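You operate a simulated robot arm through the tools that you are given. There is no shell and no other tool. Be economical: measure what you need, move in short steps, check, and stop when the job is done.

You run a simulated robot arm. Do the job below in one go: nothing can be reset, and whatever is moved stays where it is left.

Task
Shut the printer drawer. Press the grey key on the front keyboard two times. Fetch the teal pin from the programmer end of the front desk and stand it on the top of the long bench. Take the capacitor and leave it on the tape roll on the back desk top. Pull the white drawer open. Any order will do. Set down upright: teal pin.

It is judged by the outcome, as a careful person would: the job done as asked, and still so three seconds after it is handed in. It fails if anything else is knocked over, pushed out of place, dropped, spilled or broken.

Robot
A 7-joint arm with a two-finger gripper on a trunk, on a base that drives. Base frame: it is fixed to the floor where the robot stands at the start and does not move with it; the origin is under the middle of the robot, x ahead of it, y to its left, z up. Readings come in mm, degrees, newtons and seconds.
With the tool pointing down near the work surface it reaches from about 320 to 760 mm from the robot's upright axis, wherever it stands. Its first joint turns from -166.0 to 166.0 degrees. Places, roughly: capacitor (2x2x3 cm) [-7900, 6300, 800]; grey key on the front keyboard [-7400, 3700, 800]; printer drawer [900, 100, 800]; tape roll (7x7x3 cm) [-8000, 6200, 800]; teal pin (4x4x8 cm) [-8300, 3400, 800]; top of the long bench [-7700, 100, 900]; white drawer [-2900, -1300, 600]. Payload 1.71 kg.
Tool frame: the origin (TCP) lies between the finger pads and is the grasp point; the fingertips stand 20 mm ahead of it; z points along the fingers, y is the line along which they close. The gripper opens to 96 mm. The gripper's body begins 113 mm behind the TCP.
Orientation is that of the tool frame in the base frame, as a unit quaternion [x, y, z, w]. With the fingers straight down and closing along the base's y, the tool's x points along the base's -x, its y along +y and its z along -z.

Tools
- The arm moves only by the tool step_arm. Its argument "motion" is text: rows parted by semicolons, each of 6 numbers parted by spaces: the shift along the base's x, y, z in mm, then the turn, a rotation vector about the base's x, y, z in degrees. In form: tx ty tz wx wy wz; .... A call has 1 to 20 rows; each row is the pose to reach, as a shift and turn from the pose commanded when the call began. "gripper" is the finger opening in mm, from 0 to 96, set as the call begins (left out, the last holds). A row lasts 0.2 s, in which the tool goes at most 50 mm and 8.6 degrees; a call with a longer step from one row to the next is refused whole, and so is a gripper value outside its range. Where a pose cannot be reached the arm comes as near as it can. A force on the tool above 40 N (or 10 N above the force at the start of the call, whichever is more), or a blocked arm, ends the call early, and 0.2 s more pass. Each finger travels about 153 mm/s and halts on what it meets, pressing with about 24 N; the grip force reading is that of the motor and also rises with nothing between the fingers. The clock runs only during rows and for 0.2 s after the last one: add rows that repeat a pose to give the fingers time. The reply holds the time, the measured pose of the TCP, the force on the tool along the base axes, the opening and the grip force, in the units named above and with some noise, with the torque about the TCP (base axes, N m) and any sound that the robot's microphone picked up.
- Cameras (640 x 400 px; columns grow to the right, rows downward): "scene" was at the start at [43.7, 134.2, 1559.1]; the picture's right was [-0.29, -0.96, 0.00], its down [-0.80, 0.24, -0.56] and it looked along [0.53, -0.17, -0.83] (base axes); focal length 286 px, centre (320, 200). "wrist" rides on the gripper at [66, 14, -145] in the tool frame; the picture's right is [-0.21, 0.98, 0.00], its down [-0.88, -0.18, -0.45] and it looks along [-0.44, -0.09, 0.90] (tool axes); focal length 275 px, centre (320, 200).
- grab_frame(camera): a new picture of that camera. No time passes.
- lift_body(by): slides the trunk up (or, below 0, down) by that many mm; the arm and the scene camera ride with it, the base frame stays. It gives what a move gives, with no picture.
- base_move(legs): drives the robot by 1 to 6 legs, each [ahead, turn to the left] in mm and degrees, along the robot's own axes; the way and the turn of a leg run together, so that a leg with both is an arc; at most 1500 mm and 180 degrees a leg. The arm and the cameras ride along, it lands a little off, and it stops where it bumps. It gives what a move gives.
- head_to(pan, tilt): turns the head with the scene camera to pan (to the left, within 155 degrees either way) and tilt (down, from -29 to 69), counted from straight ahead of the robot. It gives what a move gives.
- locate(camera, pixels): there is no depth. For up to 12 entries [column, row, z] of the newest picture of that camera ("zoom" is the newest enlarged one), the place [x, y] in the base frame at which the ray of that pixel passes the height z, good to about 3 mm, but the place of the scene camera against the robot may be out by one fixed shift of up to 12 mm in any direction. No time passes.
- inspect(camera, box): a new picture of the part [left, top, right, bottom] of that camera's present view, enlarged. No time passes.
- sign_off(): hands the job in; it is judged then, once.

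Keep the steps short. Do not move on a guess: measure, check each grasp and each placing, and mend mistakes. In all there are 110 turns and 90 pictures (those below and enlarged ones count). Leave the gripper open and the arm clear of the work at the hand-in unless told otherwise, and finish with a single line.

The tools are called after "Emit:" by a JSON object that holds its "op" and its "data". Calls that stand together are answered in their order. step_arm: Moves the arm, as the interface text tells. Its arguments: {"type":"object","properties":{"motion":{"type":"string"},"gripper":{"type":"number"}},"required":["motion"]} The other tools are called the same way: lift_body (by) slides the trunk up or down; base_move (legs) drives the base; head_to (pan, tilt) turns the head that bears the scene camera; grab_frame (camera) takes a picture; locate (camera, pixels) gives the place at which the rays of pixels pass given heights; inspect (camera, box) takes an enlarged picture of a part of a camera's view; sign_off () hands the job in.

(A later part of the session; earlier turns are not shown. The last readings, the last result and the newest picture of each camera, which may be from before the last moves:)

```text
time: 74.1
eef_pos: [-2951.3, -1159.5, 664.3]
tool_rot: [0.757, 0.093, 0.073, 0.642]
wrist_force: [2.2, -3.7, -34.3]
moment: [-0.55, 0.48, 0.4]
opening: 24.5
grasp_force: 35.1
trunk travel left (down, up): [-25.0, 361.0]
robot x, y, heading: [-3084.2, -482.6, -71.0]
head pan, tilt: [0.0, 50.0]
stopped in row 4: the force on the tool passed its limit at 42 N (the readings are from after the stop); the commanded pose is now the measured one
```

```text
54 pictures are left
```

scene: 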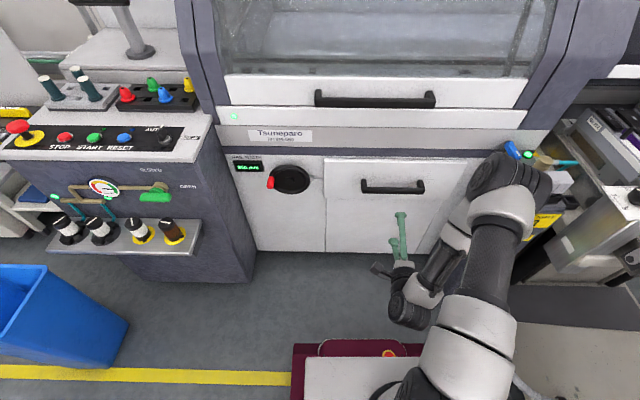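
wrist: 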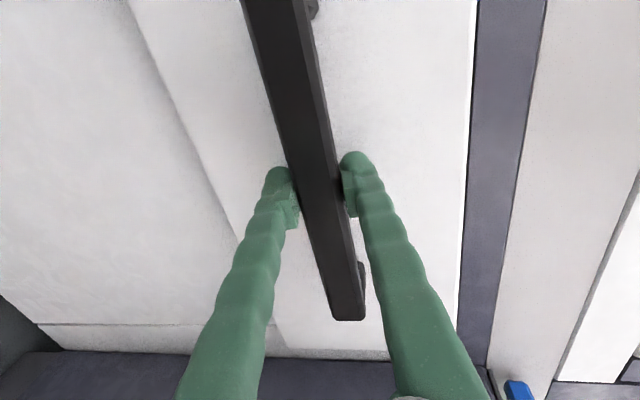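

The bar is gripped (opening 24.5), but there's a vertical load of -34 N. I'll relieve it with a small vertical shift before pulling.

Emit:
{"op": "step_arm", "data": {"motion": "0 0 -2 0 0 0; 0 0 -4 0 0 0"}}

```text
time: 74.7
eef_pos: [-2949.7, -1162.7, 664.7]
tool_rot: [0.754, 0.092, 0.074, 0.646]
wrist_force: [2.8, -2.9, -36.0]
moment: [-0.67, 0.59, -0.14]
opening: 24.1
grasp_force: 34.9
trunk travel left (down, up): [-25.0, 361.0]
robot x, y, heading: [-3083.8, -482.3, -71.1]
head pan, tilt: [0.0, 50.0]
```

Emit:
{"op": "step_arm", "data": {"motion": "0 0 4 0 0 0; 0 0 8 0 0 0; 0 0 8 0 0 0"}}

```text
time: 75.1
eef_pos: [-2955.2, -1145.6, 665.8]
tool_rot: [0.76, 0.094, 0.075, 0.639]
wrist_force: [1.1, 4.4, -53.7]
moment: [-0.2, 0.56, -0.06]
opening: 25.6
grasp_force: 35.0
trunk travel left (down, up): [-25.0, 361.0]
robot x, y, heading: [-3082.6, -480.5, -71.0]
head pan, tilt: [0.0, 50.0]
stopped in row 1: the force on the tool passed its limit at 48 N (the readings are from after the stop); the commanded pose is now the measured one
```

Moving up made it worse, so I'll move down.

Emit:
{"op": "step_arm", "data": {"motion": "0 0 -3 0 0 0; 0 0 -6 0 0 0; 0 0 -9 0 0 0; 0 0 -9 0 0 0"}}

```text
time: 76.1
eef_pos: [-2952.7, -1151.5, 666.8]
tool_rot: [0.753, 0.092, 0.076, 0.647]
wrist_force: [-1.1, 0.7, -37.4]
moment: [-0.34, 0.54, 0.41]
opening: 25.8
grasp_force: 35.1
trunk travel left (down, up): [-25.0, 361.0]
robot x, y, heading: [-3085.3, -483.8, -71.1]
head pan, tilt: [0.0, 50.0]
```

I'll open the gripper, let the arm settle, and regrasp with the tool centred on the bar.

Emit:
{"op": "step_arm", "data": {"motion": "0 0 0 0 0 0; 0 0 0 0 0 0; 0 0 0 0 0 0", "gripper": 70}}

Emit:
{"op": "grab_frame", "data": {"camera": "wrist"}}

```text
time: 76.9
eef_pos: [-2952.7, -1151.0, 670.8]
tool_rot: [0.75, 0.091, 0.075, 0.651]
wrist_force: [-0.3, 0.1, 0.2]
moment: [0.01, -0.01, 0.0]
opening: 70.2
grasp_force: 0.1
trunk travel left (down, up): [-25.0, 361.0]
robot x, y, heading: [-3080.9, -481.8, -71.2]
head pan, tilt: [0.0, 50.0]
```

```text
53 pictures are left
```

wrist: 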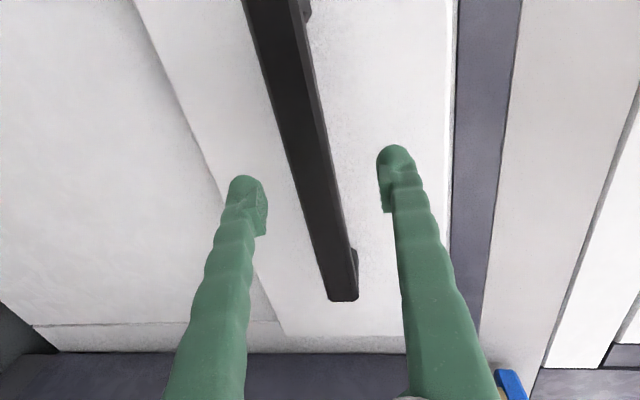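

At the fingertip row the bar sits about 9 mm below the finger centre. I'll shift down 9 mm, go 10 mm deeper and close gently.

Emit:
{"op": "step_arm", "data": {"motion": "1 -5 -5 0 0 0; 3 -10 -9 0 0 0; 3 -10 -9 0 0 0"}}

Emit:
{"op": "step_arm", "data": {"motion": "0 0 0 0 0 0; 0 0 0 0 0 0; 0 0 0 0 0 0", "gripper": 16}}

```text
time: 77.7
eef_pos: [-2950.5, -1161.3, 660.6]
tool_rot: [0.75, 0.092, 0.075, 0.651]
wrist_force: [-0.1, -0.3, 0.5]
moment: [-0.01, -0.04, -0.01]
opening: 70.2
grasp_force: 0.1
trunk travel left (down, up): [-25.0, 361.0]
robot x, y, heading: [-3081.8, -485.8, -71.1]
head pan, tilt: [0.0, 50.0]
```

```text
time: 78.5
eef_pos: [-2949.7, -1160.4, 663.0]
tool_rot: [0.748, 0.091, 0.075, 0.653]
wrist_force: [0.6, -4.1, 22.7]
moment: [-0.29, -0.09, -0.02]
opening: 31.5
grasp_force: 11.7
trunk travel left (down, up): [-25.0, 361.0]
robot x, y, heading: [-3083.4, -481.0, -71.1]
head pan, tilt: [0.0, 50.0]
```

Load is small now. I'll raise by 3 mm and pull along (-0.292, 0.956).

Emit:
{"op": "step_arm", "data": {"motion": "0 0 3 0 0 0; -3 10 3 0 0 0; -6 19 3 0 0 0; -12 38 3 0 0 0; -18 57 3 0 0 0; -23 76 3 0 0 0"}}

Emit:
{"op": "grab_frame", "data": {"camera": "wrist"}}

```text
time: 79.9
eef_pos: [-2974.6, -1083.8, 664.6]
tool_rot: [0.749, 0.092, 0.075, 0.652]
wrist_force: [-8.2, -0.6, 21.7]
moment: [-0.29, -0.18, -0.15]
opening: 30.5
grasp_force: 10.3
trunk travel left (down, up): [-25.0, 361.0]
robot x, y, heading: [-3084.1, -483.4, -70.8]
head pan, tilt: [0.0, 50.0]
```

```text
52 pictures are left
```

wrist: 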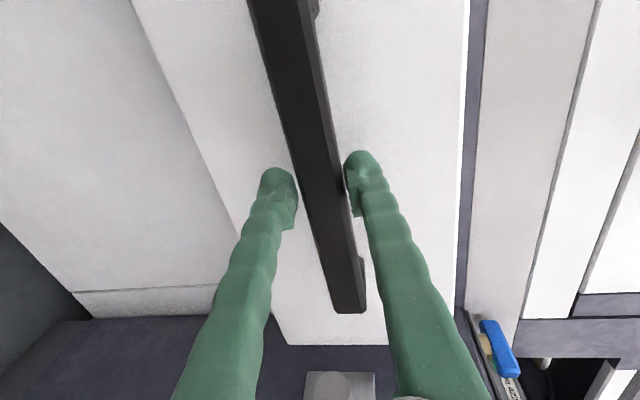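

The drawer is following. I'll keep pulling.

Emit:
{"op": "step_arm", "data": {"motion": "-6 19 0 0 0 0; -12 38 0 0 0 0; -17 57 0 0 0 0; -23 76 0 0 0 0; -29 95 0 0 0 0; -35 114 0 0 0 0; -41 133 0 0 0 0; -46 152 0 0 0 0"}}

Emit:
{"op": "grab_frame", "data": {"camera": "scene"}}

```text
time: 81.7
eef_pos: [-3017.9, -937.8, 665.8]
tool_rot: [0.746, 0.093, 0.075, 0.655]
wrist_force: [-3.7, -0.1, -3.1]
moment: [0.07, -0.16, -0.1]
opening: 25.8
grasp_force: 35.5
trunk travel left (down, up): [-25.0, 361.0]
robot x, y, heading: [-3084.9, -481.4, -71.0]
head pan, tilt: [0.0, 50.0]
```

```text
51 pictures are left
```

scene: 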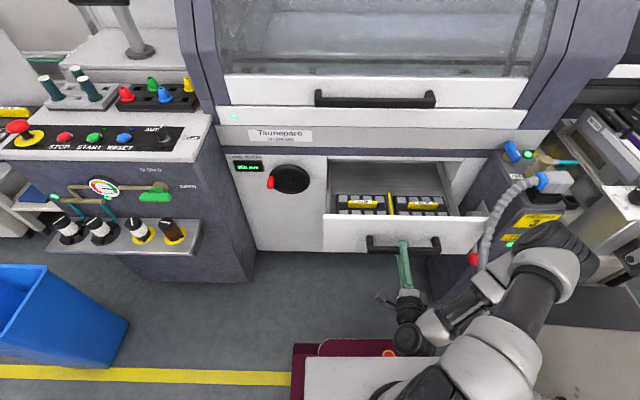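

It's open by about 230 mm. I'll pull further with force cutoff to find the end of travel.

Emit:
{"op": "step_arm", "data": {"motion": "-5 16 0 0 0 0; -10 32 0 0 0 0; -15 48 0 0 0 0; -20 64 0 0 0 0; -25 80 0 0 0 0"}}

Emit:
{"op": "inspect", "data": {"camera": "scene", "box": [300, 120, 540, 320]}}

```text
time: 82.0
eef_pos: [-3018.2, -940.4, 674.3]
tool_rot: [0.735, 0.098, 0.071, 0.667]
wrist_force: [2.9, -0.2, -76.1]
moment: [0.21, -0.81, 0.55]
opening: 41.9
grasp_force: 35.1
trunk travel left (down, up): [-25.0, 361.0]
robot x, y, heading: [-3084.9, -480.0, -71.2]
head pan, tilt: [0.0, 50.0]
stopped in row 1: the force on the tool passed its limit at 58 N (the readings are from after the stop); the commanded pose is now the measured one
```

```text
2.00 times, centred on (420, 220) of scene
```

zoom: 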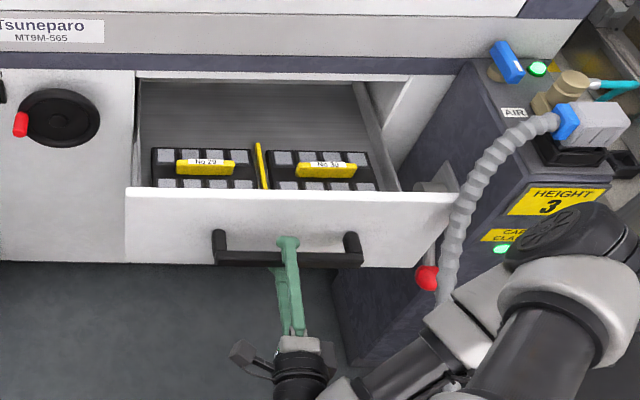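

The sudden stop marks the end of travel, with the drawer clearly open. I'll open the fingers wide and back the base straight off.

Emit:
{"op": "step_arm", "data": {"motion": "0 0 0 0 0 0; 0 0 0 0 0 0; 0 0 0 0 0 0", "gripper": 96}}

Emit:
{"op": "grab_frame", "data": {"camera": "wrist"}}

```text
time: 82.8
eef_pos: [-3020.2, -938.8, 684.4]
tool_rot: [0.727, 0.092, 0.073, 0.677]
wrist_force: [-1.2, 0.3, -0.5]
moment: [0.01, 0.0, -0.01]
opening: 95.8
grasp_force: 0.0
trunk travel left (down, up): [-25.0, 361.0]
robot x, y, heading: [-3083.5, -481.2, -71.1]
head pan, tilt: [0.0, 50.0]
```

```text
49 pictures are left
```

wrist: 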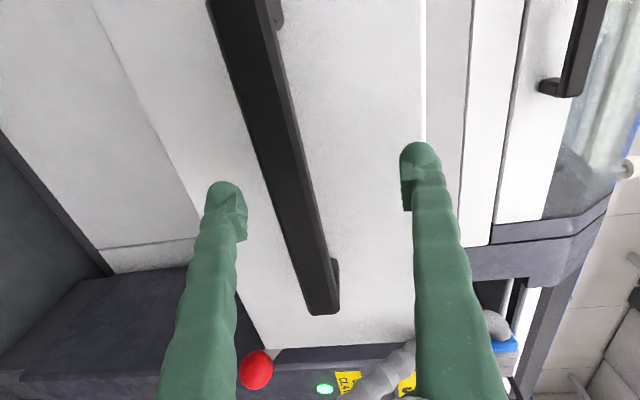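

The bar is free between the fingers. I'll back off 400 mm, then turn the tool back down.

Emit:
{"op": "base_move", "data": {"legs": [[-400, 0]]}}

Emit:
{"op": "step_arm", "data": {"motion": "0 0 15 7.6 2.3 0; 0 0 30 15.2 4.6 0; 0 0 45 22.8 7 0; 0 0 60 30.4 9.3 0; 0 0 75 38 11.6 0; 0 0 90 45.7 13.9 0; 0 0 105 53.3 16.3 0; 0 0 120 60.9 18.6 0; 0 0 135 68.5 20.9 0; 0 0 150 76.1 23.2 0; 0 0 150 82.2 25.1 0; 0 0 150 82.2 25.1 0"}}

Emit:
{"op": "grab_frame", "data": {"camera": "scene"}}

```text
time: 85.5
eef_pos: [-3153.3, -552.6, 682.1]
tool_rot: [0.727, 0.093, 0.074, 0.677]
wrist_force: [0.7, 0.9, 0.4]
moment: [0.0, 0.0, 0.06]
opening: 96.0
grasp_force: 0.0
trunk travel left (down, up): [-25.0, 361.0]
robot x, y, heading: [-3221.8, -95.6, -70.9]
head pan, tilt: [0.0, 50.0]
```

```text
time: 88.1
eef_pos: [-3156.5, -543.3, 838.3]
tool_rot: [0.987, 0.155, -0.03, 0.01]
wrist_force: [0.6, 0.6, -0.5]
moment: [-0.01, 0.08, -0.01]
opening: 95.9
grasp_force: 0.0
out of reach, approached as far as the arm can: row 1, 2, 3, 4, 5, 6, 8, 9
trunk travel left (down, up): [-25.0, 361.0]
robot x, y, heading: [-3214.7, -94.3, -71.1]
head pan, tilt: [0.0, 50.0]
```

```text
48 pictures are left
```

scene: 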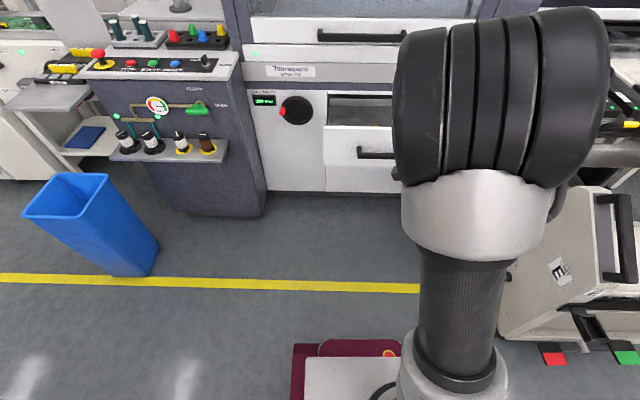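

The drawer stays open. Now I'll turn the tool back to its normal yaw, tuck in, raise the trunk, face -x and look.

Emit:
{"op": "step_arm", "data": {"motion": "0 12 10 0 0 8.4; 0 24 20 0 0 16.8; 0 36 20 0 0 25.2; 0 48 20 0 0 33.6; 0 60 20 0 0 42; 0 72 20 0 0 50.4; 0 84 20 0 0 58.8; 0 96 20 0 0 67.2; 0 108 20 0 0 75.6; 0 115 20 0 0 84; 0 115 20 0 0 91"}}

Emit:
{"op": "lift_body", "data": {"by": 150}}

Emit:
{"op": "base_move", "data": {"legs": [[0, -109]]}}

Emit:
{"op": "head_to", "data": {"pan": -25, "tilt": 15}}

Emit:
{"op": "grab_frame", "data": {"camera": "scene"}}

```text
time: 90.5
eef_pos: [-3155.9, -428.2, 859.3]
tool_rot: [0.581, 0.813, -0.013, 0.029]
wrist_force: [-0.4, -0.2, 0.5]
moment: [-0.01, 0.01, -0.04]
opening: 95.8
grasp_force: 0.0
trunk travel left (down, up): [-25.0, 361.0]
robot x, y, heading: [-3220.4, -95.0, -70.8]
head pan, tilt: [0.0, 50.0]
```

```text
time: 92.2
eef_pos: [-3154.9, -427.6, 1009.0]
tool_rot: [0.582, 0.813, -0.012, 0.027]
wrist_force: [-0.3, -0.1, 0.3]
moment: [0.0, 0.0, 0.02]
opening: 95.8
grasp_force: 0.0
trunk travel left (down, up): [-175.0, 211.0]
robot x, y, heading: [-3216.7, -93.1, -70.7]
head pan, tilt: [0.0, 50.0]
```

```text
time: 98.1
eef_pos: [-3551.5, -47.7, 1009.3]
tool_rot: [1.0, 0.0, -0.029, 0.007]
wrist_force: [0.8, -0.3, -0.8]
moment: [-0.02, 0.01, 0.04]
opening: 96.2
grasp_force: 0.0
trunk travel left (down, up): [-175.0, 211.0]
robot x, y, heading: [-3216.9, -100.0, -179.7]
head pan, tilt: [0.0, 50.0]
```

```text
time: 99.1
eef_pos: [-3536.1, -47.7, 1013.8]
tool_rot: [0.999, 0.0, -0.037, 0.006]
wrist_force: [0.1, -0.6, 0.2]
moment: [0.01, -0.02, -0.01]
opening: 96.3
grasp_force: 0.1
trunk travel left (down, up): [-175.0, 211.0]
robot x, y, heading: [-3217.5, -102.5, -179.5]
head pan, tilt: [-25.0, 15.0]
```

```text
47 pictures are left
```

scene: 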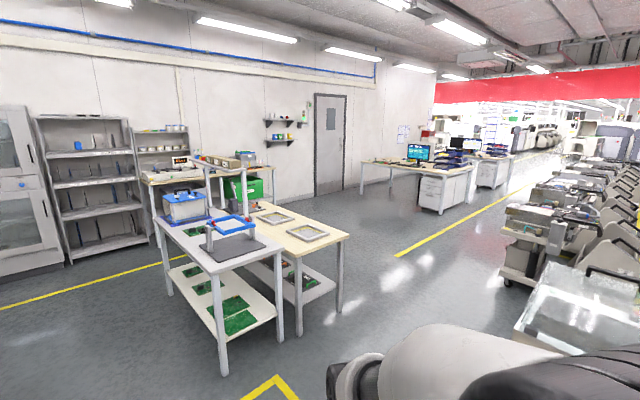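

The front desk (monitor) is at about (415,165) and the back desk beyond it at (480,160). The long bench should be near the wall on the left. I'll map floor points.

Emit:
{"op": "locate", "data": {"camera": "scene", "pixels": [[222, 375, 0], [298, 335, 0], [170, 295, 0], [340, 310, 0], [150, 242, 0], [272, 200, 0], [360, 192, 0], [437, 213, 0], [470, 192, 0], [490, 187, 0], [505, 282, 0], [525, 350, 500]]}}

Emit:
{"op": "inspect", "data": {"camera": "scene", "box": [340, 110, 560, 220]}}

Emit:
{"op": "inspect", "data": {"camera": "scene", "box": [120, 120, 360, 260]}}

```text
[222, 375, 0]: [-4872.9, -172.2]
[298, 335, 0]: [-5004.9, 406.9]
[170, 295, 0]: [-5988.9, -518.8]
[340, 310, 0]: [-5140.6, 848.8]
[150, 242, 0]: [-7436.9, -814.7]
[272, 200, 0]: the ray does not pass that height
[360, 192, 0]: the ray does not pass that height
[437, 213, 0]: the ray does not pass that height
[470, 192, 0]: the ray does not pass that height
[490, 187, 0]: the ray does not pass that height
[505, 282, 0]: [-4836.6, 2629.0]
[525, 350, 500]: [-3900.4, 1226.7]
```

```text
2.91 times, centred on (450, 165) of scene
```

zoom: 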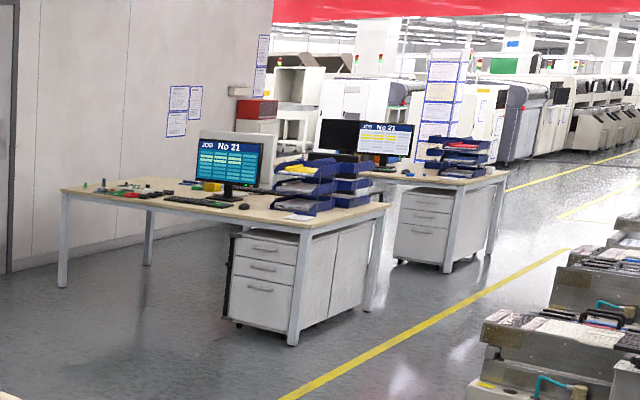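

```text
2.67 times, centred on (240, 190) of scene
```

zoom: 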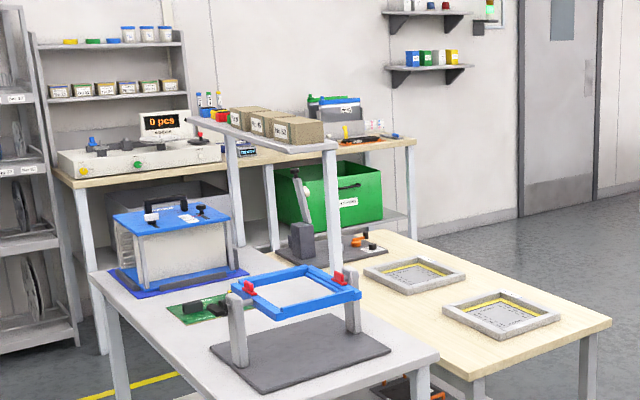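

Emit:
{"op": "locate", "data": {"camera": "scene", "pixels": [[348, 237, 800], [290, 265, 800], [513, 345, 800], [513, 345, 600], [500, 285, 100], [395, 257, 0], [470, 222, 0], [275, 378, 0]]}}

Emit:
{"op": "head_to", "data": {"pan": -55, "tilt": 30}}

Emit:
{"op": "grab_frame", "data": {"camera": "scene"}}

```text
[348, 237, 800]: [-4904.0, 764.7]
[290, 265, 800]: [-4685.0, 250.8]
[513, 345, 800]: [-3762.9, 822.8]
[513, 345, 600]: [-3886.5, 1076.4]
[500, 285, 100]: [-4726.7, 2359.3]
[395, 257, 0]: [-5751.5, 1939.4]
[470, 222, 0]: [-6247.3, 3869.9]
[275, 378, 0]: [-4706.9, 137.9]
```

```text
time: 100.0
eef_pos: [-3535.7, -47.2, 1013.9]
tool_rot: [0.999, 0.0, -0.038, 0.006]
wrist_force: [0.0, -0.2, 0.8]
moment: [0.02, 0.02, 0.0]
opening: 96.0
grasp_force: 0.0
trunk travel left (down, up): [-175.0, 211.0]
robot x, y, heading: [-3218.8, -98.2, -179.6]
head pan, tilt: [-55.0, 30.0]
```

```text
44 pictures are left
```

scene: 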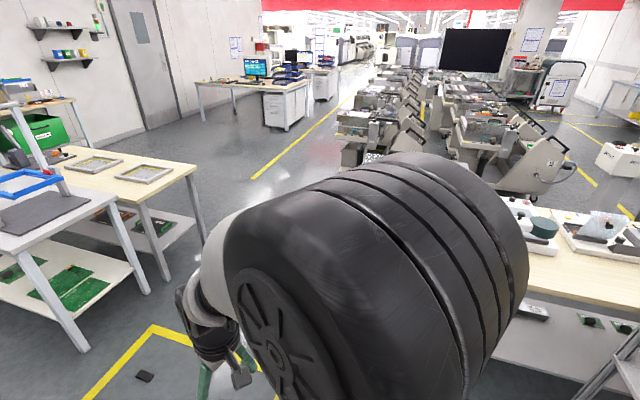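

There's also a workbench on the right. The gap between it (-3763,823) and the wood table (-4904,765) is 1140 mm. I'll drive through (-4200,150), then up to (-4310,1450), then toward the desks.

Emit:
{"op": "base_move", "data": {"legs": [[0, -14.5], [1014, 0], [0, -71], [1310, 0], [0, 67], [1400, 0]]}}

Emit:
{"op": "head_to", "data": {"pan": -20, "tilt": 20}}

Emit:
{"op": "grab_frame", "data": {"camera": "scene"}}

```text
time: 127.7
eef_pos: [-5922.7, 2058.2, 1014.2]
tool_rot: [0.986, -0.161, -0.038, 0.0]
wrist_force: [0.1, 0.5, 0.7]
moment: [0.0, -0.01, 0.02]
opening: 96.3
grasp_force: 0.1
trunk travel left (down, up): [-175.0, 211.0]
robot x, y, heading: [-5637.8, 1905.5, 161.7]
head pan, tilt: [-55.0, 30.0]
```

```text
time: 128.7
eef_pos: [-5908.4, 2052.4, 1019.4]
tool_rot: [0.986, -0.161, -0.046, 0.0]
wrist_force: [0.0, 0.1, 0.1]
moment: [-0.03, -0.02, -0.02]
opening: 95.8
grasp_force: 0.0
trunk travel left (down, up): [-175.0, 211.0]
robot x, y, heading: [-5639.3, 1904.1, 161.6]
head pan, tilt: [-20.0, 20.0]
```

```text
43 pictures are left
```

scene: 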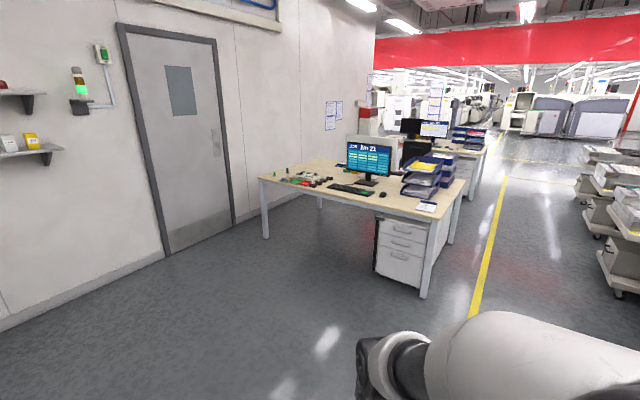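

Emit:
{"op": "locate", "data": {"camera": "scene", "pixels": [[266, 238, 0], [423, 298, 0], [377, 272, 0], [452, 242, 0], [259, 177, 750], [437, 222, 750], [466, 182, 750], [346, 188, 750], [381, 194, 750], [300, 180, 750], [285, 172, 750]]}}

Emit:
{"op": "inspect", "data": {"camera": "scene", "box": [250, 130, 480, 230]}}

```text
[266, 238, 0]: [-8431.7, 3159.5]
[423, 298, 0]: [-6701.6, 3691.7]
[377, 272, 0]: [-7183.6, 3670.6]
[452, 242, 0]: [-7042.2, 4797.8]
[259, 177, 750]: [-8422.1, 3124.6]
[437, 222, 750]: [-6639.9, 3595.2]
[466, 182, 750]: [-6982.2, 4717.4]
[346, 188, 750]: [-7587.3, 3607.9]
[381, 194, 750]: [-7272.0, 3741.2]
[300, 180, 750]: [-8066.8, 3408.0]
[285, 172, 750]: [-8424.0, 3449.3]
```

```text
2.78 times, centred on (365, 180) of scene
```

zoom: 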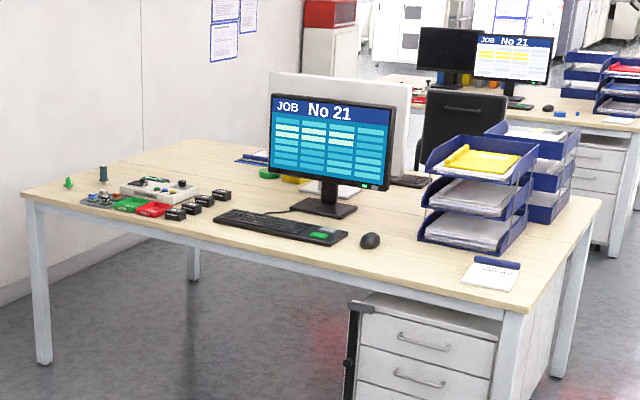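

The desk front edge runs from (-8422,3125) to (-6640,3595), so the desk is turned about 14.8°. The pin is near the left end and the keyboard near (-7450,3650). I'll drive to the keyboard, facing 105°.

Emit:
{"op": "base_move", "data": {"legs": [[0, -10.8], [1500, 0], [232, 0], [0, -46], [230, 0]]}}

Emit:
{"op": "head_to", "data": {"pan": 0, "tilt": 45}}

Emit:
{"op": "grab_frame", "data": {"camera": "scene"}}

```text
time: 142.6
eef_pos: [-7219.7, 3237.3, 1022.9]
tool_rot: [0.791, -0.61, -0.045, -0.026]
wrist_force: [-0.1, 0.9, 0.3]
moment: [-0.07, -0.01, -0.01]
opening: 95.9
grasp_force: 0.1
trunk travel left (down, up): [-175.0, 211.0]
robot x, y, heading: [-7196.0, 2942.1, 105.4]
head pan, tilt: [-20.0, 20.0]
```

```text
time: 143.5
eef_pos: [-7221.7, 3248.2, 1019.4]
tool_rot: [0.792, -0.609, -0.041, -0.023]
wrist_force: [0.0, -0.7, -0.5]
moment: [0.1, -0.02, -0.05]
opening: 95.9
grasp_force: 0.1
trunk travel left (down, up): [-175.0, 211.0]
robot x, y, heading: [-7196.4, 2941.7, 105.3]
head pan, tilt: [0.0, 45.0]
```

```text
41 pictures are left
```

scene: 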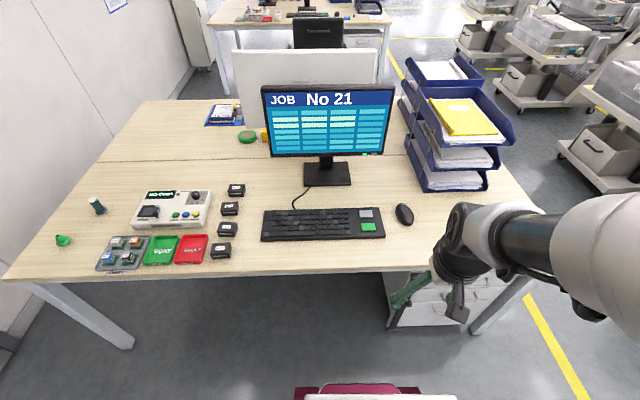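

The grey key is at (366,214), above the green key. The teal pin is at (97,206). I'll locate both.

Emit:
{"op": "inspect", "data": {"camera": "scene", "box": [250, 190, 410, 290]}}

Emit:
{"op": "locate", "data": {"camera": "scene", "pixels": [[366, 213, 770], [366, 213, 790], [386, 236, 760], [262, 240, 760], [97, 214, 750], [97, 214, 730], [320, 273, 750], [100, 278, 750], [40, 200, 760]]}}

```text
4.00 times, centred on (330, 240) of scene
```

zoom: 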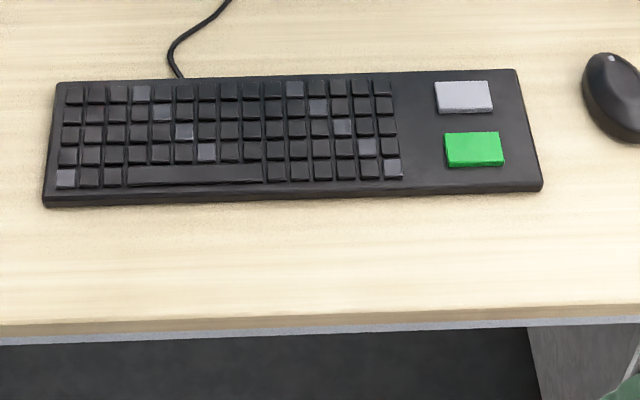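

```text
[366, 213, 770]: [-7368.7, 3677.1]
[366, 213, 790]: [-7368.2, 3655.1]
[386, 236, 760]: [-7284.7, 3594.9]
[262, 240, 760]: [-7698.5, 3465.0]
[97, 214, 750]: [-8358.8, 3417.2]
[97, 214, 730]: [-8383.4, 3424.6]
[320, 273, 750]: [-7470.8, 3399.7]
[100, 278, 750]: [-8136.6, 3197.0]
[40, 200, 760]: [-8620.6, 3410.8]
```

The key is at about (-7369,3677). I'll move 100 mm closer, then bring the closed gripper above the key.

Emit:
{"op": "base_move", "data": {"legs": [[100, 0]]}}

Emit:
{"op": "step_arm", "data": {"motion": "0 0 0 0 0 0; 0 0 0 0 0 0; 0 0 0 0 0 0; 0 0 0 0 0 0", "gripper": 0}}

```text
time: 144.6
eef_pos: [-7244.7, 3328.8, 1022.9]
tool_rot: [0.792, -0.609, -0.046, -0.026]
wrist_force: [-0.7, 1.1, -0.7]
moment: [-0.15, -0.03, 0.01]
opening: 95.7
grasp_force: 0.1
trunk travel left (down, up): [-175.0, 211.0]
robot x, y, heading: [-7221.5, 3035.2, 105.4]
head pan, tilt: [0.0, 45.0]
```

```text
time: 145.6
eef_pos: [-7247.7, 3336.0, 1020.2]
tool_rot: [0.792, -0.609, -0.043, -0.024]
wrist_force: [0.1, 0.1, -0.4]
moment: [0.01, 0.0, 0.0]
opening: 0.1
grasp_force: 23.8
trunk travel left (down, up): [-175.0, 211.0]
robot x, y, heading: [-7218.8, 3036.2, 105.8]
head pan, tilt: [0.0, 45.0]
```

Gripper closed. I'll correct the ~5.6° tilt while moving above the key at z≈880.

Emit:
{"op": "step_arm", "data": {"motion": "-14 38 -16 -2 -0.8 0; -28 76 -32 -4 -1.7 0; -42 114 -48 -5.2 -2.2 0; -56 152 -64 -5.2 -2.2 0; -70 190 -80 -5.2 -2.2 0; -84 228 -96 -5.2 -2.2 0; -98 266 -112 -5.2 -2.2 0; -112 304 -128 -5.2 -2.2 0; -122 335 -140 -5.2 -2.2 0; -122 335 -140 -5.2 -2.2 0"}}

Emit:
{"op": "grab_frame", "data": {"camera": "wrist"}}

```text
time: 147.8
eef_pos: [-7374.4, 3682.4, 880.0]
tool_rot: [0.793, -0.609, 0.004, 0.003]
wrist_force: [-0.3, -0.4, 1.0]
moment: [0.01, -0.02, -0.01]
opening: 0.0
grasp_force: 23.6
trunk travel left (down, up): [-175.0, 211.0]
robot x, y, heading: [-7222.7, 3036.7, 105.5]
head pan, tilt: [0.0, 45.0]
```

```text
39 pictures are left
```

wrist: 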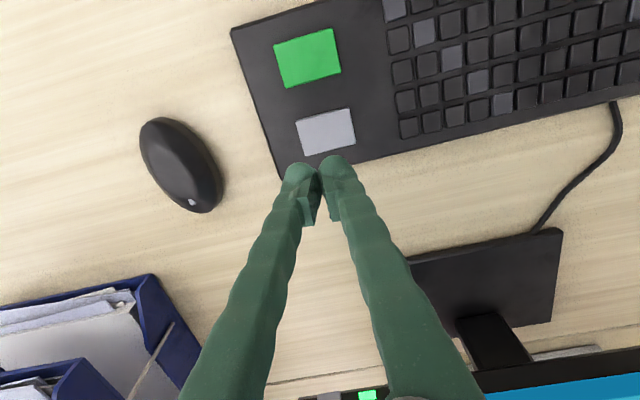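

Emit:
{"op": "locate", "data": {"camera": "wrist", "pixels": [[326, 132, 770], [326, 132, 790], [326, 132, 750], [308, 58, 770], [300, 35, 750]]}}

```text
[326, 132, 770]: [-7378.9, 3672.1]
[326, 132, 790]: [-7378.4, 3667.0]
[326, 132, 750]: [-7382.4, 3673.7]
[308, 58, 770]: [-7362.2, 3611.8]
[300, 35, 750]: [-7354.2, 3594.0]
```

The key is at (-7379,3671). I'll shift (-4.5,-11) and lower to tip ≈795.

Emit:
{"op": "step_arm", "data": {"motion": "-4.5 -11 -25 0 0 0; -4.5 -11 -50 0 0 0; -4.5 -11 -65 0 0 0; -4.5 -11 -65 0 0 0"}}

Emit:
{"op": "grab_frame", "data": {"camera": "wrist"}}

Emit:
{"op": "inspect", "data": {"camera": "scene", "box": [280, 220, 440, 320]}}

```text
time: 148.8
eef_pos: [-7377.3, 3669.0, 814.1]
tool_rot: [0.793, -0.609, 0.004, 0.003]
wrist_force: [-0.1, 0.4, 0.4]
moment: [0.0, 0.01, 0.0]
opening: 0.0
grasp_force: 23.8
trunk travel left (down, up): [-175.0, 211.0]
robot x, y, heading: [-7222.5, 3033.5, 105.2]
head pan, tilt: [0.0, 45.0]
```

```text
38 pictures are left
```

wrist: 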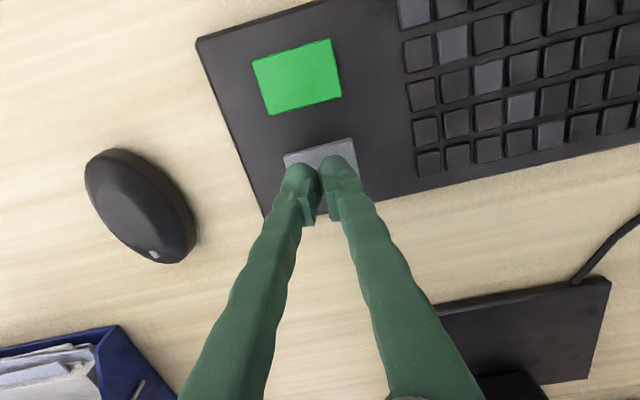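

```text
4.00 times, centred on (360, 270) of scene
```

zoom: 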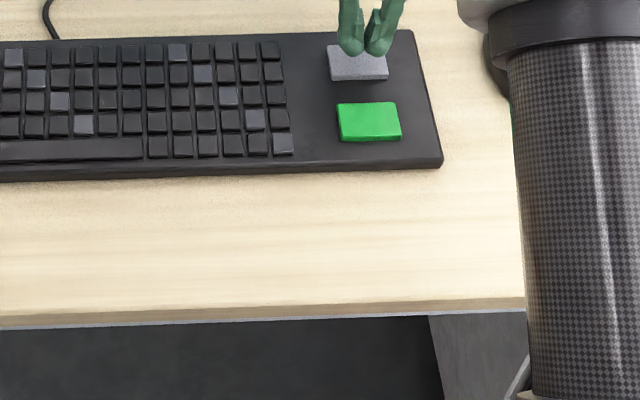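

The tips are above the grey key. I'll lower in small rows and watch force and sound.

Emit:
{"op": "step_arm", "data": {"motion": "0 0 -4 0 0 0; 0 0 -8 0 0 0; 0 0 -12 0 0 0; 0 0 -15 0 0 0; 0 0 -18 0 0 0"}}

```text
time: 150.0
eef_pos: [-7375.6, 3670.1, 793.9]
tool_rot: [0.793, -0.609, 0.004, 0.003]
wrist_force: [-0.8, -0.4, 0.6]
moment: [-0.01, -0.02, 0.0]
opening: 0.0
grasp_force: 23.6
trunk travel left (down, up): [-175.0, 211.0]
robot x, y, heading: [-7220.6, 3033.3, 105.7]
head pan, tilt: [0.0, 45.0]
```

Emit:
{"op": "step_arm", "data": {"motion": "0 0 -2 0 0 0; 0 0 -4 0 0 0; 0 0 -6 0 0 0; 0 0 -8 0 0 0"}}

```text
time: 151.0
eef_pos: [-7376.8, 3670.7, 786.8]
tool_rot: [0.793, -0.609, 0.004, 0.002]
wrist_force: [0.0, -2.1, 9.4]
moment: [-0.03, -0.03, -0.02]
opening: 6.0
grasp_force: 29.5
trunk travel left (down, up): [-175.0, 211.0]
robot x, y, heading: [-7222.9, 3035.2, 105.4]
head pan, tilt: [0.0, 45.0]
heard: click
```

Click heard, so that's the first press. I'll lift clear, then press once more.

Emit:
{"op": "step_arm", "data": {"motion": "0 0 8 0 0 0; 0 0 18 0 0 0; 0 0 18 0 0 0"}}

Emit:
{"op": "step_arm", "data": {"motion": "0 0 -6 0 0 0; 0 0 -10 0 0 0; 0 0 -12 0 0 0; 0 0 -14 0 0 0; 0 0 -16 0 0 0; 0 0 -18 0 0 0"}}

Emit:
{"op": "step_arm", "data": {"motion": "0 0 20 0 0 0; 0 0 50 0 0 0; 0 0 90 0 0 0"}}

Emit:
{"op": "grab_frame", "data": {"camera": "wrist"}}

```text
time: 151.8
eef_pos: [-7376.6, 3669.5, 804.2]
tool_rot: [0.793, -0.61, 0.005, 0.005]
wrist_force: [0.5, -0.7, 0.4]
moment: [0.0, 0.01, 0.0]
opening: 0.0
grasp_force: 29.8
trunk travel left (down, up): [-175.0, 211.0]
robot x, y, heading: [-7218.8, 3036.3, 105.6]
head pan, tilt: [0.0, 45.0]
```

```text
time: 153.2
eef_pos: [-7375.9, 3670.6, 787.8]
tool_rot: [0.793, -0.609, 0.004, 0.003]
wrist_force: [-1.0, -1.4, 7.7]
moment: [-0.04, 0.05, 0.0]
opening: 5.8
grasp_force: 29.3
trunk travel left (down, up): [-175.0, 211.0]
robot x, y, heading: [-7221.1, 3037.4, 105.7]
head pan, tilt: [0.0, 45.0]
heard: click
```

```text
time: 154.0
eef_pos: [-7377.2, 3670.2, 877.8]
tool_rot: [0.793, -0.61, 0.003, 0.003]
wrist_force: [-1.0, 0.6, 0.4]
moment: [0.02, 0.0, -0.01]
opening: 0.0
grasp_force: 29.6
trunk travel left (down, up): [-175.0, 211.0]
robot x, y, heading: [-7218.0, 3031.8, 105.6]
head pan, tilt: [0.0, 45.0]
```

```text
36 pictures are left
```

wrist: 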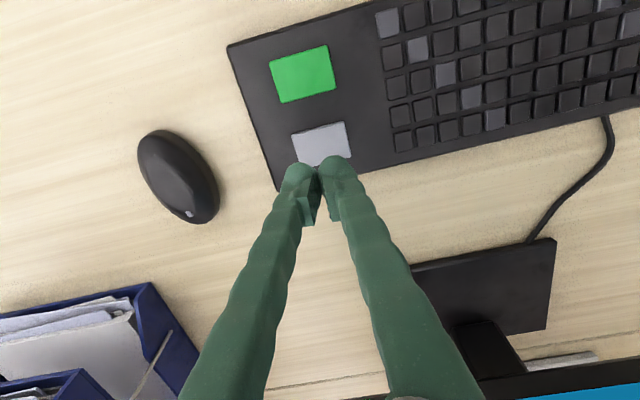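

Two clicks, so the key is done. I'll retract the arm high, open the gripper, and drive to stand in front of the teal pin.

Emit:
{"op": "step_arm", "data": {"motion": "12 -45 10 0 0 0; 24 -90 30 0 0 0; 36 -135 60 0 0 0; 48 -180 90 0 0 0; 60 -225 120 0 0 0; 72 -270 130 0 0 0; 84 -310 130 0 0 0; 84 -310 130 0 0 0", "gripper": 70}}

Emit:
{"op": "base_move", "data": {"legs": [[-250, 0], [0, 81], [1018, 0], [0, -81], [100, 0]]}}

Emit:
{"op": "grab_frame", "data": {"camera": "scene"}}

```text
refused: row 2 steps farther than a row can; nothing moved
```

```text
time: 170.0
eef_pos: [-8323.4, 3440.7, 874.0]
tool_rot: [0.792, -0.61, 0.006, 0.004]
wrist_force: [0.5, 0.3, 0.5]
moment: [-0.02, 0.04, -0.02]
opening: 0.0
grasp_force: 29.6
trunk travel left (down, up): [-175.0, 211.0]
robot x, y, heading: [-8171.1, 2808.8, 105.6]
head pan, tilt: [0.0, 45.0]
```

```text
35 pictures are left
```

scene: 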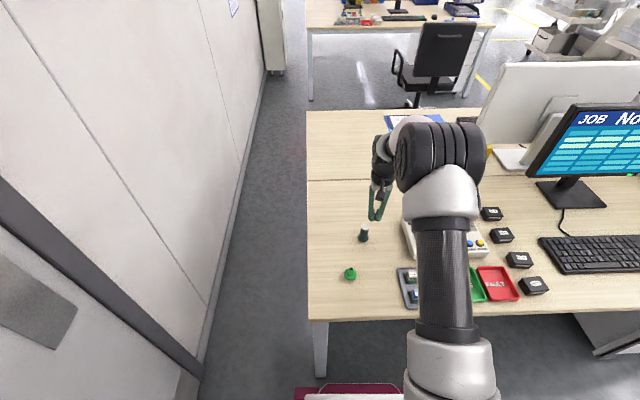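

The retract was refused, but the base drove anyway with the arm still extended. The picture shows everything still standing, and the tip height (~854) cleared the items. The gripper is now near the pin at (364,230). I'll check with the wrist camera.

Emit:
{"op": "grab_frame", "data": {"camera": "wrist"}}

Emit:
{"op": "inspect", "data": {"camera": "scene", "box": [310, 180, 470, 280]}}

```text
34 pictures are left
```

wrist: 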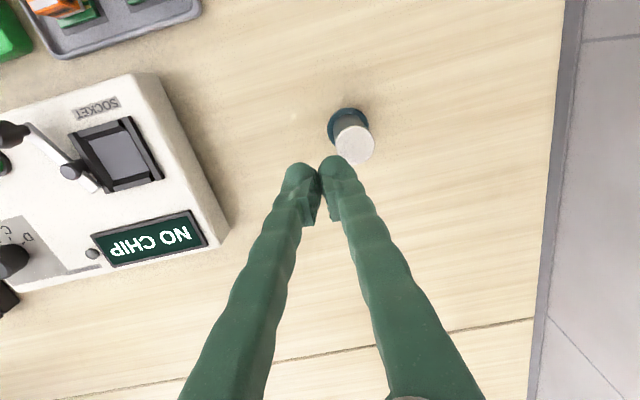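

```text
4.00 times, centred on (390, 230) of scene
```

zoom: 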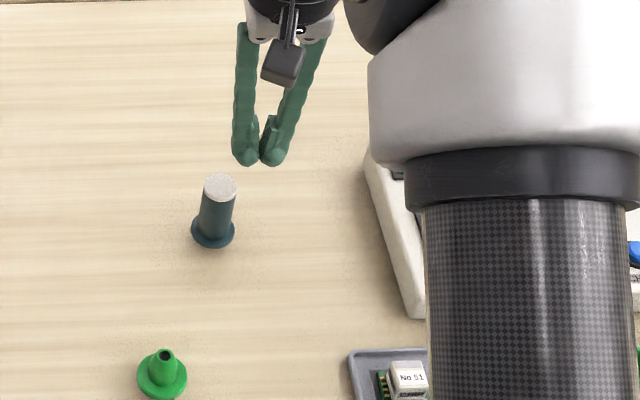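

The pin stands upright, with a teal flange below and a white top. I'll locate its top and base.

Emit:
{"op": "locate", "data": {"camera": "wrist", "pixels": [[354, 145, 825], [354, 145, 815], [347, 126, 750], [347, 126, 740], [347, 126, 760]]}}

```text
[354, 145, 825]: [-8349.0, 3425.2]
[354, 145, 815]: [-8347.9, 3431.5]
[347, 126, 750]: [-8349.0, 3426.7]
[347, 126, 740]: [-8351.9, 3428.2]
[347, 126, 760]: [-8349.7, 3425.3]
```

Both agree: the pin axis is at (-8349,3426). I'll open to 70, centre over it, then lower to z≈795.

Emit:
{"op": "step_arm", "data": {"motion": "0 0 5 0 0 0; -13 -8 5 0 0 0; -26 -15 5 0 0 0; -26 -15 5 0 0 0", "gripper": 70}}

Emit:
{"op": "grab_frame", "data": {"camera": "wrist"}}

```text
time: 171.0
eef_pos: [-8345.2, 3412.2, 890.4]
tool_rot: [0.792, -0.61, -0.001, -0.001]
wrist_force: [1.1, 0.7, 0.0]
moment: [-0.02, 0.01, 0.02]
opening: 69.9
grasp_force: 0.1
trunk travel left (down, up): [-175.0, 211.0]
robot x, y, heading: [-8169.0, 2803.2, 105.7]
head pan, tilt: [0.0, 45.0]
```

```text
32 pictures are left
```

wrist: 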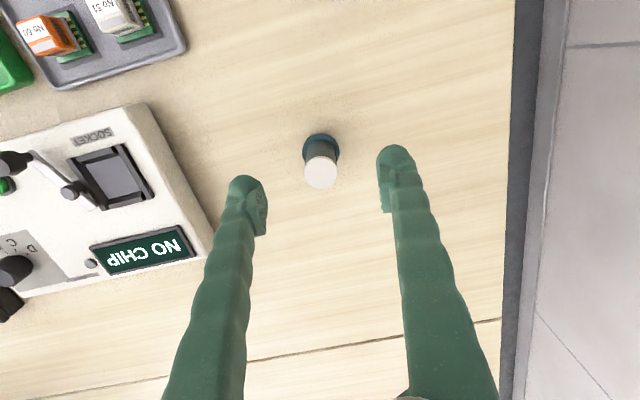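

Emit:
{"op": "locate", "data": {"camera": "wrist", "pixels": [[321, 173, 825], [320, 150, 750]]}}

Emit:
{"op": "step_arm", "data": {"motion": "-2 7 -15 0 0 0; -4 14 -30 0 0 0; -4 14 -30 0 0 0"}}

Emit:
{"op": "grab_frame", "data": {"camera": "wrist"}}

```text
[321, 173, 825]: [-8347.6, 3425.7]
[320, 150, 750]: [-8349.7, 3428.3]
```

```text
time: 171.8
eef_pos: [-8350.9, 3424.7, 860.7]
tool_rot: [0.792, -0.611, -0.001, -0.002]
wrist_force: [0.2, 0.2, -1.0]
moment: [-0.02, 0.02, -0.01]
opening: 70.1
grasp_force: 0.1
trunk travel left (down, up): [-175.0, 211.0]
robot x, y, heading: [-8170.4, 2801.7, 105.8]
head pan, tilt: [0.0, 45.0]
```

```text
31 pictures are left
```

wrist: 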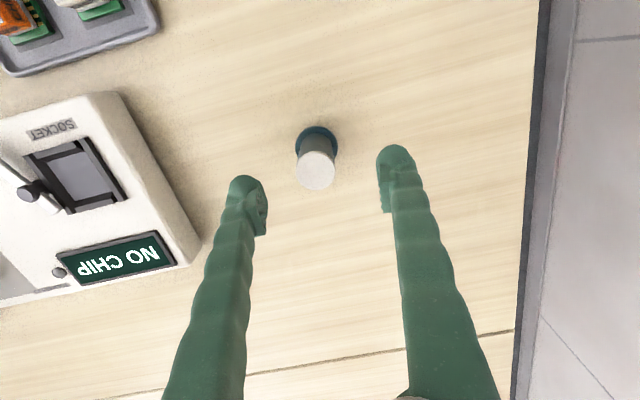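

Centred. I'll lower to z≈797 and close.

Emit:
{"op": "step_arm", "data": {"motion": "1 2 -25 0 0 0; 1 2 -50 0 0 0; 1 2 -63 0 0 0; 1 2 -63 0 0 0"}}

Emit:
{"op": "step_arm", "data": {"motion": "0 0 0 0 0 0; 0 0 0 0 0 0; 0 0 0 0 0 0; 0 0 0 0 0 0", "gripper": 10}}

Emit:
{"op": "grab_frame", "data": {"camera": "wrist"}}

```text
time: 172.8
eef_pos: [-8348.8, 3428.4, 798.3]
tool_rot: [0.792, -0.61, -0.002, -0.002]
wrist_force: [-0.1, 0.6, -0.1]
moment: [0.02, -0.05, 0.0]
opening: 70.0
grasp_force: 0.1
trunk travel left (down, up): [-175.0, 211.0]
robot x, y, heading: [-8171.6, 2806.3, 105.5]
head pan, tilt: [0.0, 45.0]
```

```text
time: 173.8
eef_pos: [-8350.5, 3428.7, 797.3]
tool_rot: [0.792, -0.611, -0.001, -0.002]
wrist_force: [0.3, 0.2, -0.6]
moment: [0.02, -0.01, 0.0]
opening: 26.6
grasp_force: 24.2
trunk travel left (down, up): [-175.0, 211.0]
robot x, y, heading: [-8169.9, 2805.1, 105.6]
head pan, tilt: [0.0, 45.0]
```

```text
30 pictures are left
```

wrist: 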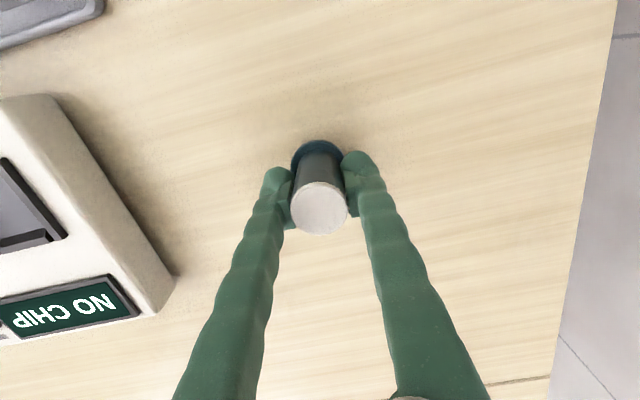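

Grasped at 26.6 mm. I'll lift straight up, then retract close to the robot.

Emit:
{"op": "step_arm", "data": {"motion": "0 0 40 0 0 0; 0 0 80 0 0 0; 0 0 120 0 0 0; 0 0 160 0 0 0; 11 -40 170 0 0 0; 23 -80 180 0 0 0; 35 -120 190 0 0 0; 47 -160 200 0 0 0; 58 -200 210 0 0 0; 70 -240 215 0 0 0; 80 -275 215 0 0 0; 80 -275 215 0 0 0"}}

Emit:
{"op": "grab_frame", "data": {"camera": "wrist"}}

```text
time: 176.4
eef_pos: [-8267.8, 3154.1, 1010.9]
tool_rot: [0.791, -0.611, -0.002, -0.001]
wrist_force: [-0.5, 1.0, -0.4]
moment: [0.01, 0.0, 0.01]
opening: 26.6
grasp_force: 23.7
trunk travel left (down, up): [-175.0, 211.0]
robot x, y, heading: [-8166.7, 2803.5, 105.8]
head pan, tilt: [0.0, 45.0]
```

```text
29 pictures are left
```

wrist: 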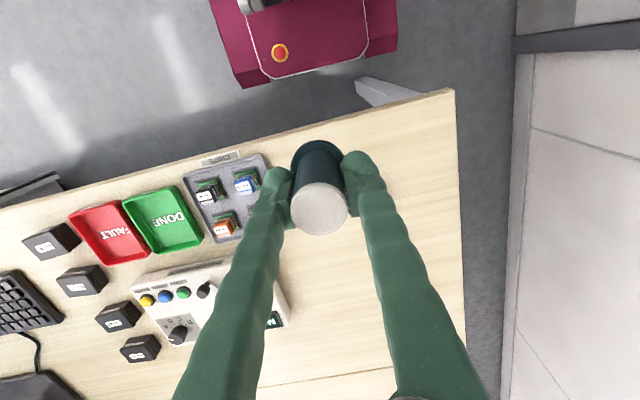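

The pin is held. I'll back off from the desk and drive toward the long bench, then look.

Emit:
{"op": "base_move", "data": {"legs": [[-250, 0], [0, -166], [1150, 0]]}}

Emit:
{"op": "head_to", "data": {"pan": -45, "tilt": 30}}

Emit:
{"op": "grab_frame", "data": {"camera": "scene"}}

```text
time: 192.3
eef_pos: [-7402.9, 1222.5, 1011.6]
tool_rot: [0.53, 0.848, -0.001, 0.002]
wrist_force: [0.2, -0.6, -0.9]
moment: [0.0, -0.01, 0.01]
opening: 26.5
grasp_force: 23.4
trunk travel left (down, up): [-175.0, 211.0]
robot x, y, heading: [-7565.0, 1542.8, -62.8]
head pan, tilt: [0.0, 45.0]
```

```text
time: 193.5
eef_pos: [-7409.5, 1235.3, 1016.8]
tool_rot: [0.529, 0.848, -0.005, 0.008]
wrist_force: [0.2, 0.8, -0.9]
moment: [-0.02, -0.02, 0.03]
opening: 26.7
grasp_force: 24.5
trunk travel left (down, up): [-175.0, 211.0]
robot x, y, heading: [-7565.1, 1545.4, -63.1]
head pan, tilt: [-45.0, 30.0]
```

```text
28 pictures are left
```

scene: 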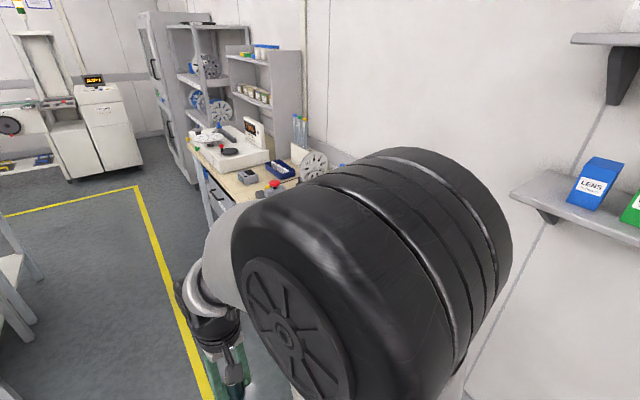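

Emit:
{"op": "locate", "data": {"camera": "scene", "pixels": [[187, 147, 880], [222, 195, 880], [270, 208, 880], [197, 185, 0], [45, 280, 0], [30, 335, 0], [210, 400, 0]]}}

Emit:
{"op": "grab_frame", "data": {"camera": "wrist"}}

```text
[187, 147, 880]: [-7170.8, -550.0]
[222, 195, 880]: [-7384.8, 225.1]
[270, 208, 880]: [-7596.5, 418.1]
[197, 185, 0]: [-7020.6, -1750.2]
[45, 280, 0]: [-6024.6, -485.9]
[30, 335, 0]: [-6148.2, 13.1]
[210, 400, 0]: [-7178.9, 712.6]
```

```text
27 pictures are left
```

wrist: 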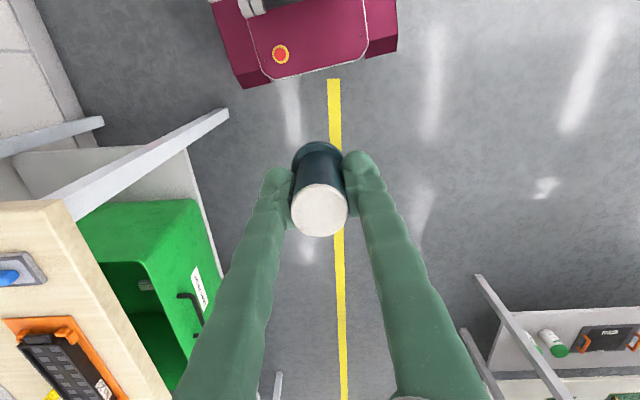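

The wrist camera sees the near end of the bench at (65,200). I'll locate its edge and the table opposite.

Emit:
{"op": "locate", "data": {"camera": "wrist", "pixels": [[62, 200, 880], [170, 395, 880], [0, 205, 880], [228, 113, 0], [215, 275, 100], [478, 278, 750], [495, 320, 300], [25, 260, 890]]}}

```text
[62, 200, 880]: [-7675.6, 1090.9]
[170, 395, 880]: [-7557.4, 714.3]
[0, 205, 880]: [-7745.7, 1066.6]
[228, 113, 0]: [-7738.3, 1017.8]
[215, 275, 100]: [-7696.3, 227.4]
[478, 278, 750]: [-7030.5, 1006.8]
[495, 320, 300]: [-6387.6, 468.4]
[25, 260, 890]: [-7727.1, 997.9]
```

The bench front edge runs from (-7676,1091) to (-7171,-550), about 17° off, so I should face it at heading 197°. I'll drive clear of its corner and stand about 450 mm from the edge near the middle.

Emit:
{"op": "base_move", "data": {"legs": [[0, 13], [500, 0], [0, -22], [970, 0], [0, -91]]}}

Emit:
{"op": "head_to", "data": {"pan": 15, "tilt": 45}}

Emit:
{"op": "grab_frame", "data": {"camera": "scene"}}

Emit:
{"op": "grab_frame", "data": {"camera": "wrist"}}

```text
time: 208.3
eef_pos: [-7283.8, 132.5, 1015.6]
tool_rot: [0.988, 0.154, -0.01, 0.001]
wrist_force: [-1.1, 0.9, -0.8]
moment: [-0.05, 0.01, -0.03]
opening: 26.6
grasp_force: 23.1
trunk travel left (down, up): [-175.0, 211.0]
robot x, y, heading: [-6951.5, 235.0, -161.0]
head pan, tilt: [-45.0, 30.0]
```

```text
time: 209.6
eef_pos: [-7269.9, 136.4, 1021.4]
tool_rot: [0.988, 0.153, -0.018, 0.003]
wrist_force: [0.4, 0.1, -0.6]
moment: [0.01, 0.0, 0.0]
opening: 26.6
grasp_force: 23.9
trunk travel left (down, up): [-175.0, 211.0]
robot x, y, heading: [-6950.3, 239.3, -161.6]
head pan, tilt: [15.0, 45.0]
```

```text
26 pictures are left
```

scene: 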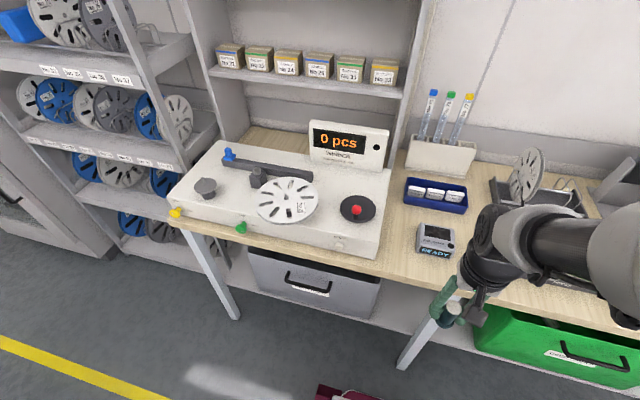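

```text
25 pictures are left
```

wrist: 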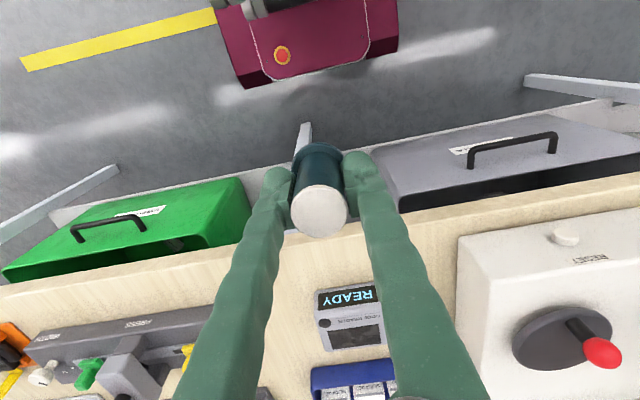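

There's free bench space beside the READY box. I'll measure bench height by comparing edge points from both views.

Emit:
{"op": "locate", "data": {"camera": "scene", "pixels": [[390, 272, 880], [390, 272, 910], [390, 272, 850], [417, 253, 880], [450, 257, 880], [380, 258, 880]]}}

Emit:
{"op": "locate", "data": {"camera": "wrist", "pixels": [[500, 207, 880], [500, 207, 910], [500, 207, 850], [328, 350, 880], [386, 343, 880], [462, 395, 880], [458, 235, 880], [120, 267, 880]]}}

Emit:
{"op": "inspect", "data": {"camera": "scene", "box": [360, 150, 520, 310]}}

```text
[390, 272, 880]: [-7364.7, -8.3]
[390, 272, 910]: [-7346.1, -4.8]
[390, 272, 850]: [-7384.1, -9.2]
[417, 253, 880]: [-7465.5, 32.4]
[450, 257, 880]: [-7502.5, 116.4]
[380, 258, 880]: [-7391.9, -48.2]
```

```text
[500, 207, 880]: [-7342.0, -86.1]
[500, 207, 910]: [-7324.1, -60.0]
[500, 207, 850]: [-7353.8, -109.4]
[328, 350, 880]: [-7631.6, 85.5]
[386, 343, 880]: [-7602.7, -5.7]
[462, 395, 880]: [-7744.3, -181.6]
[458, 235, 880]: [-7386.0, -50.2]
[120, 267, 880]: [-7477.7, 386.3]
```

```text
2.50 times, centred on (440, 230) of scene
```

zoom: 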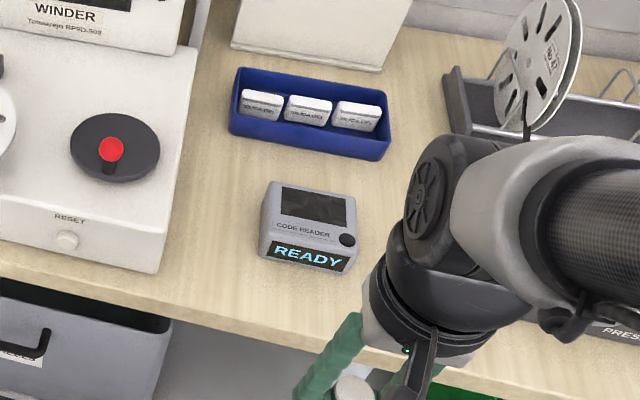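

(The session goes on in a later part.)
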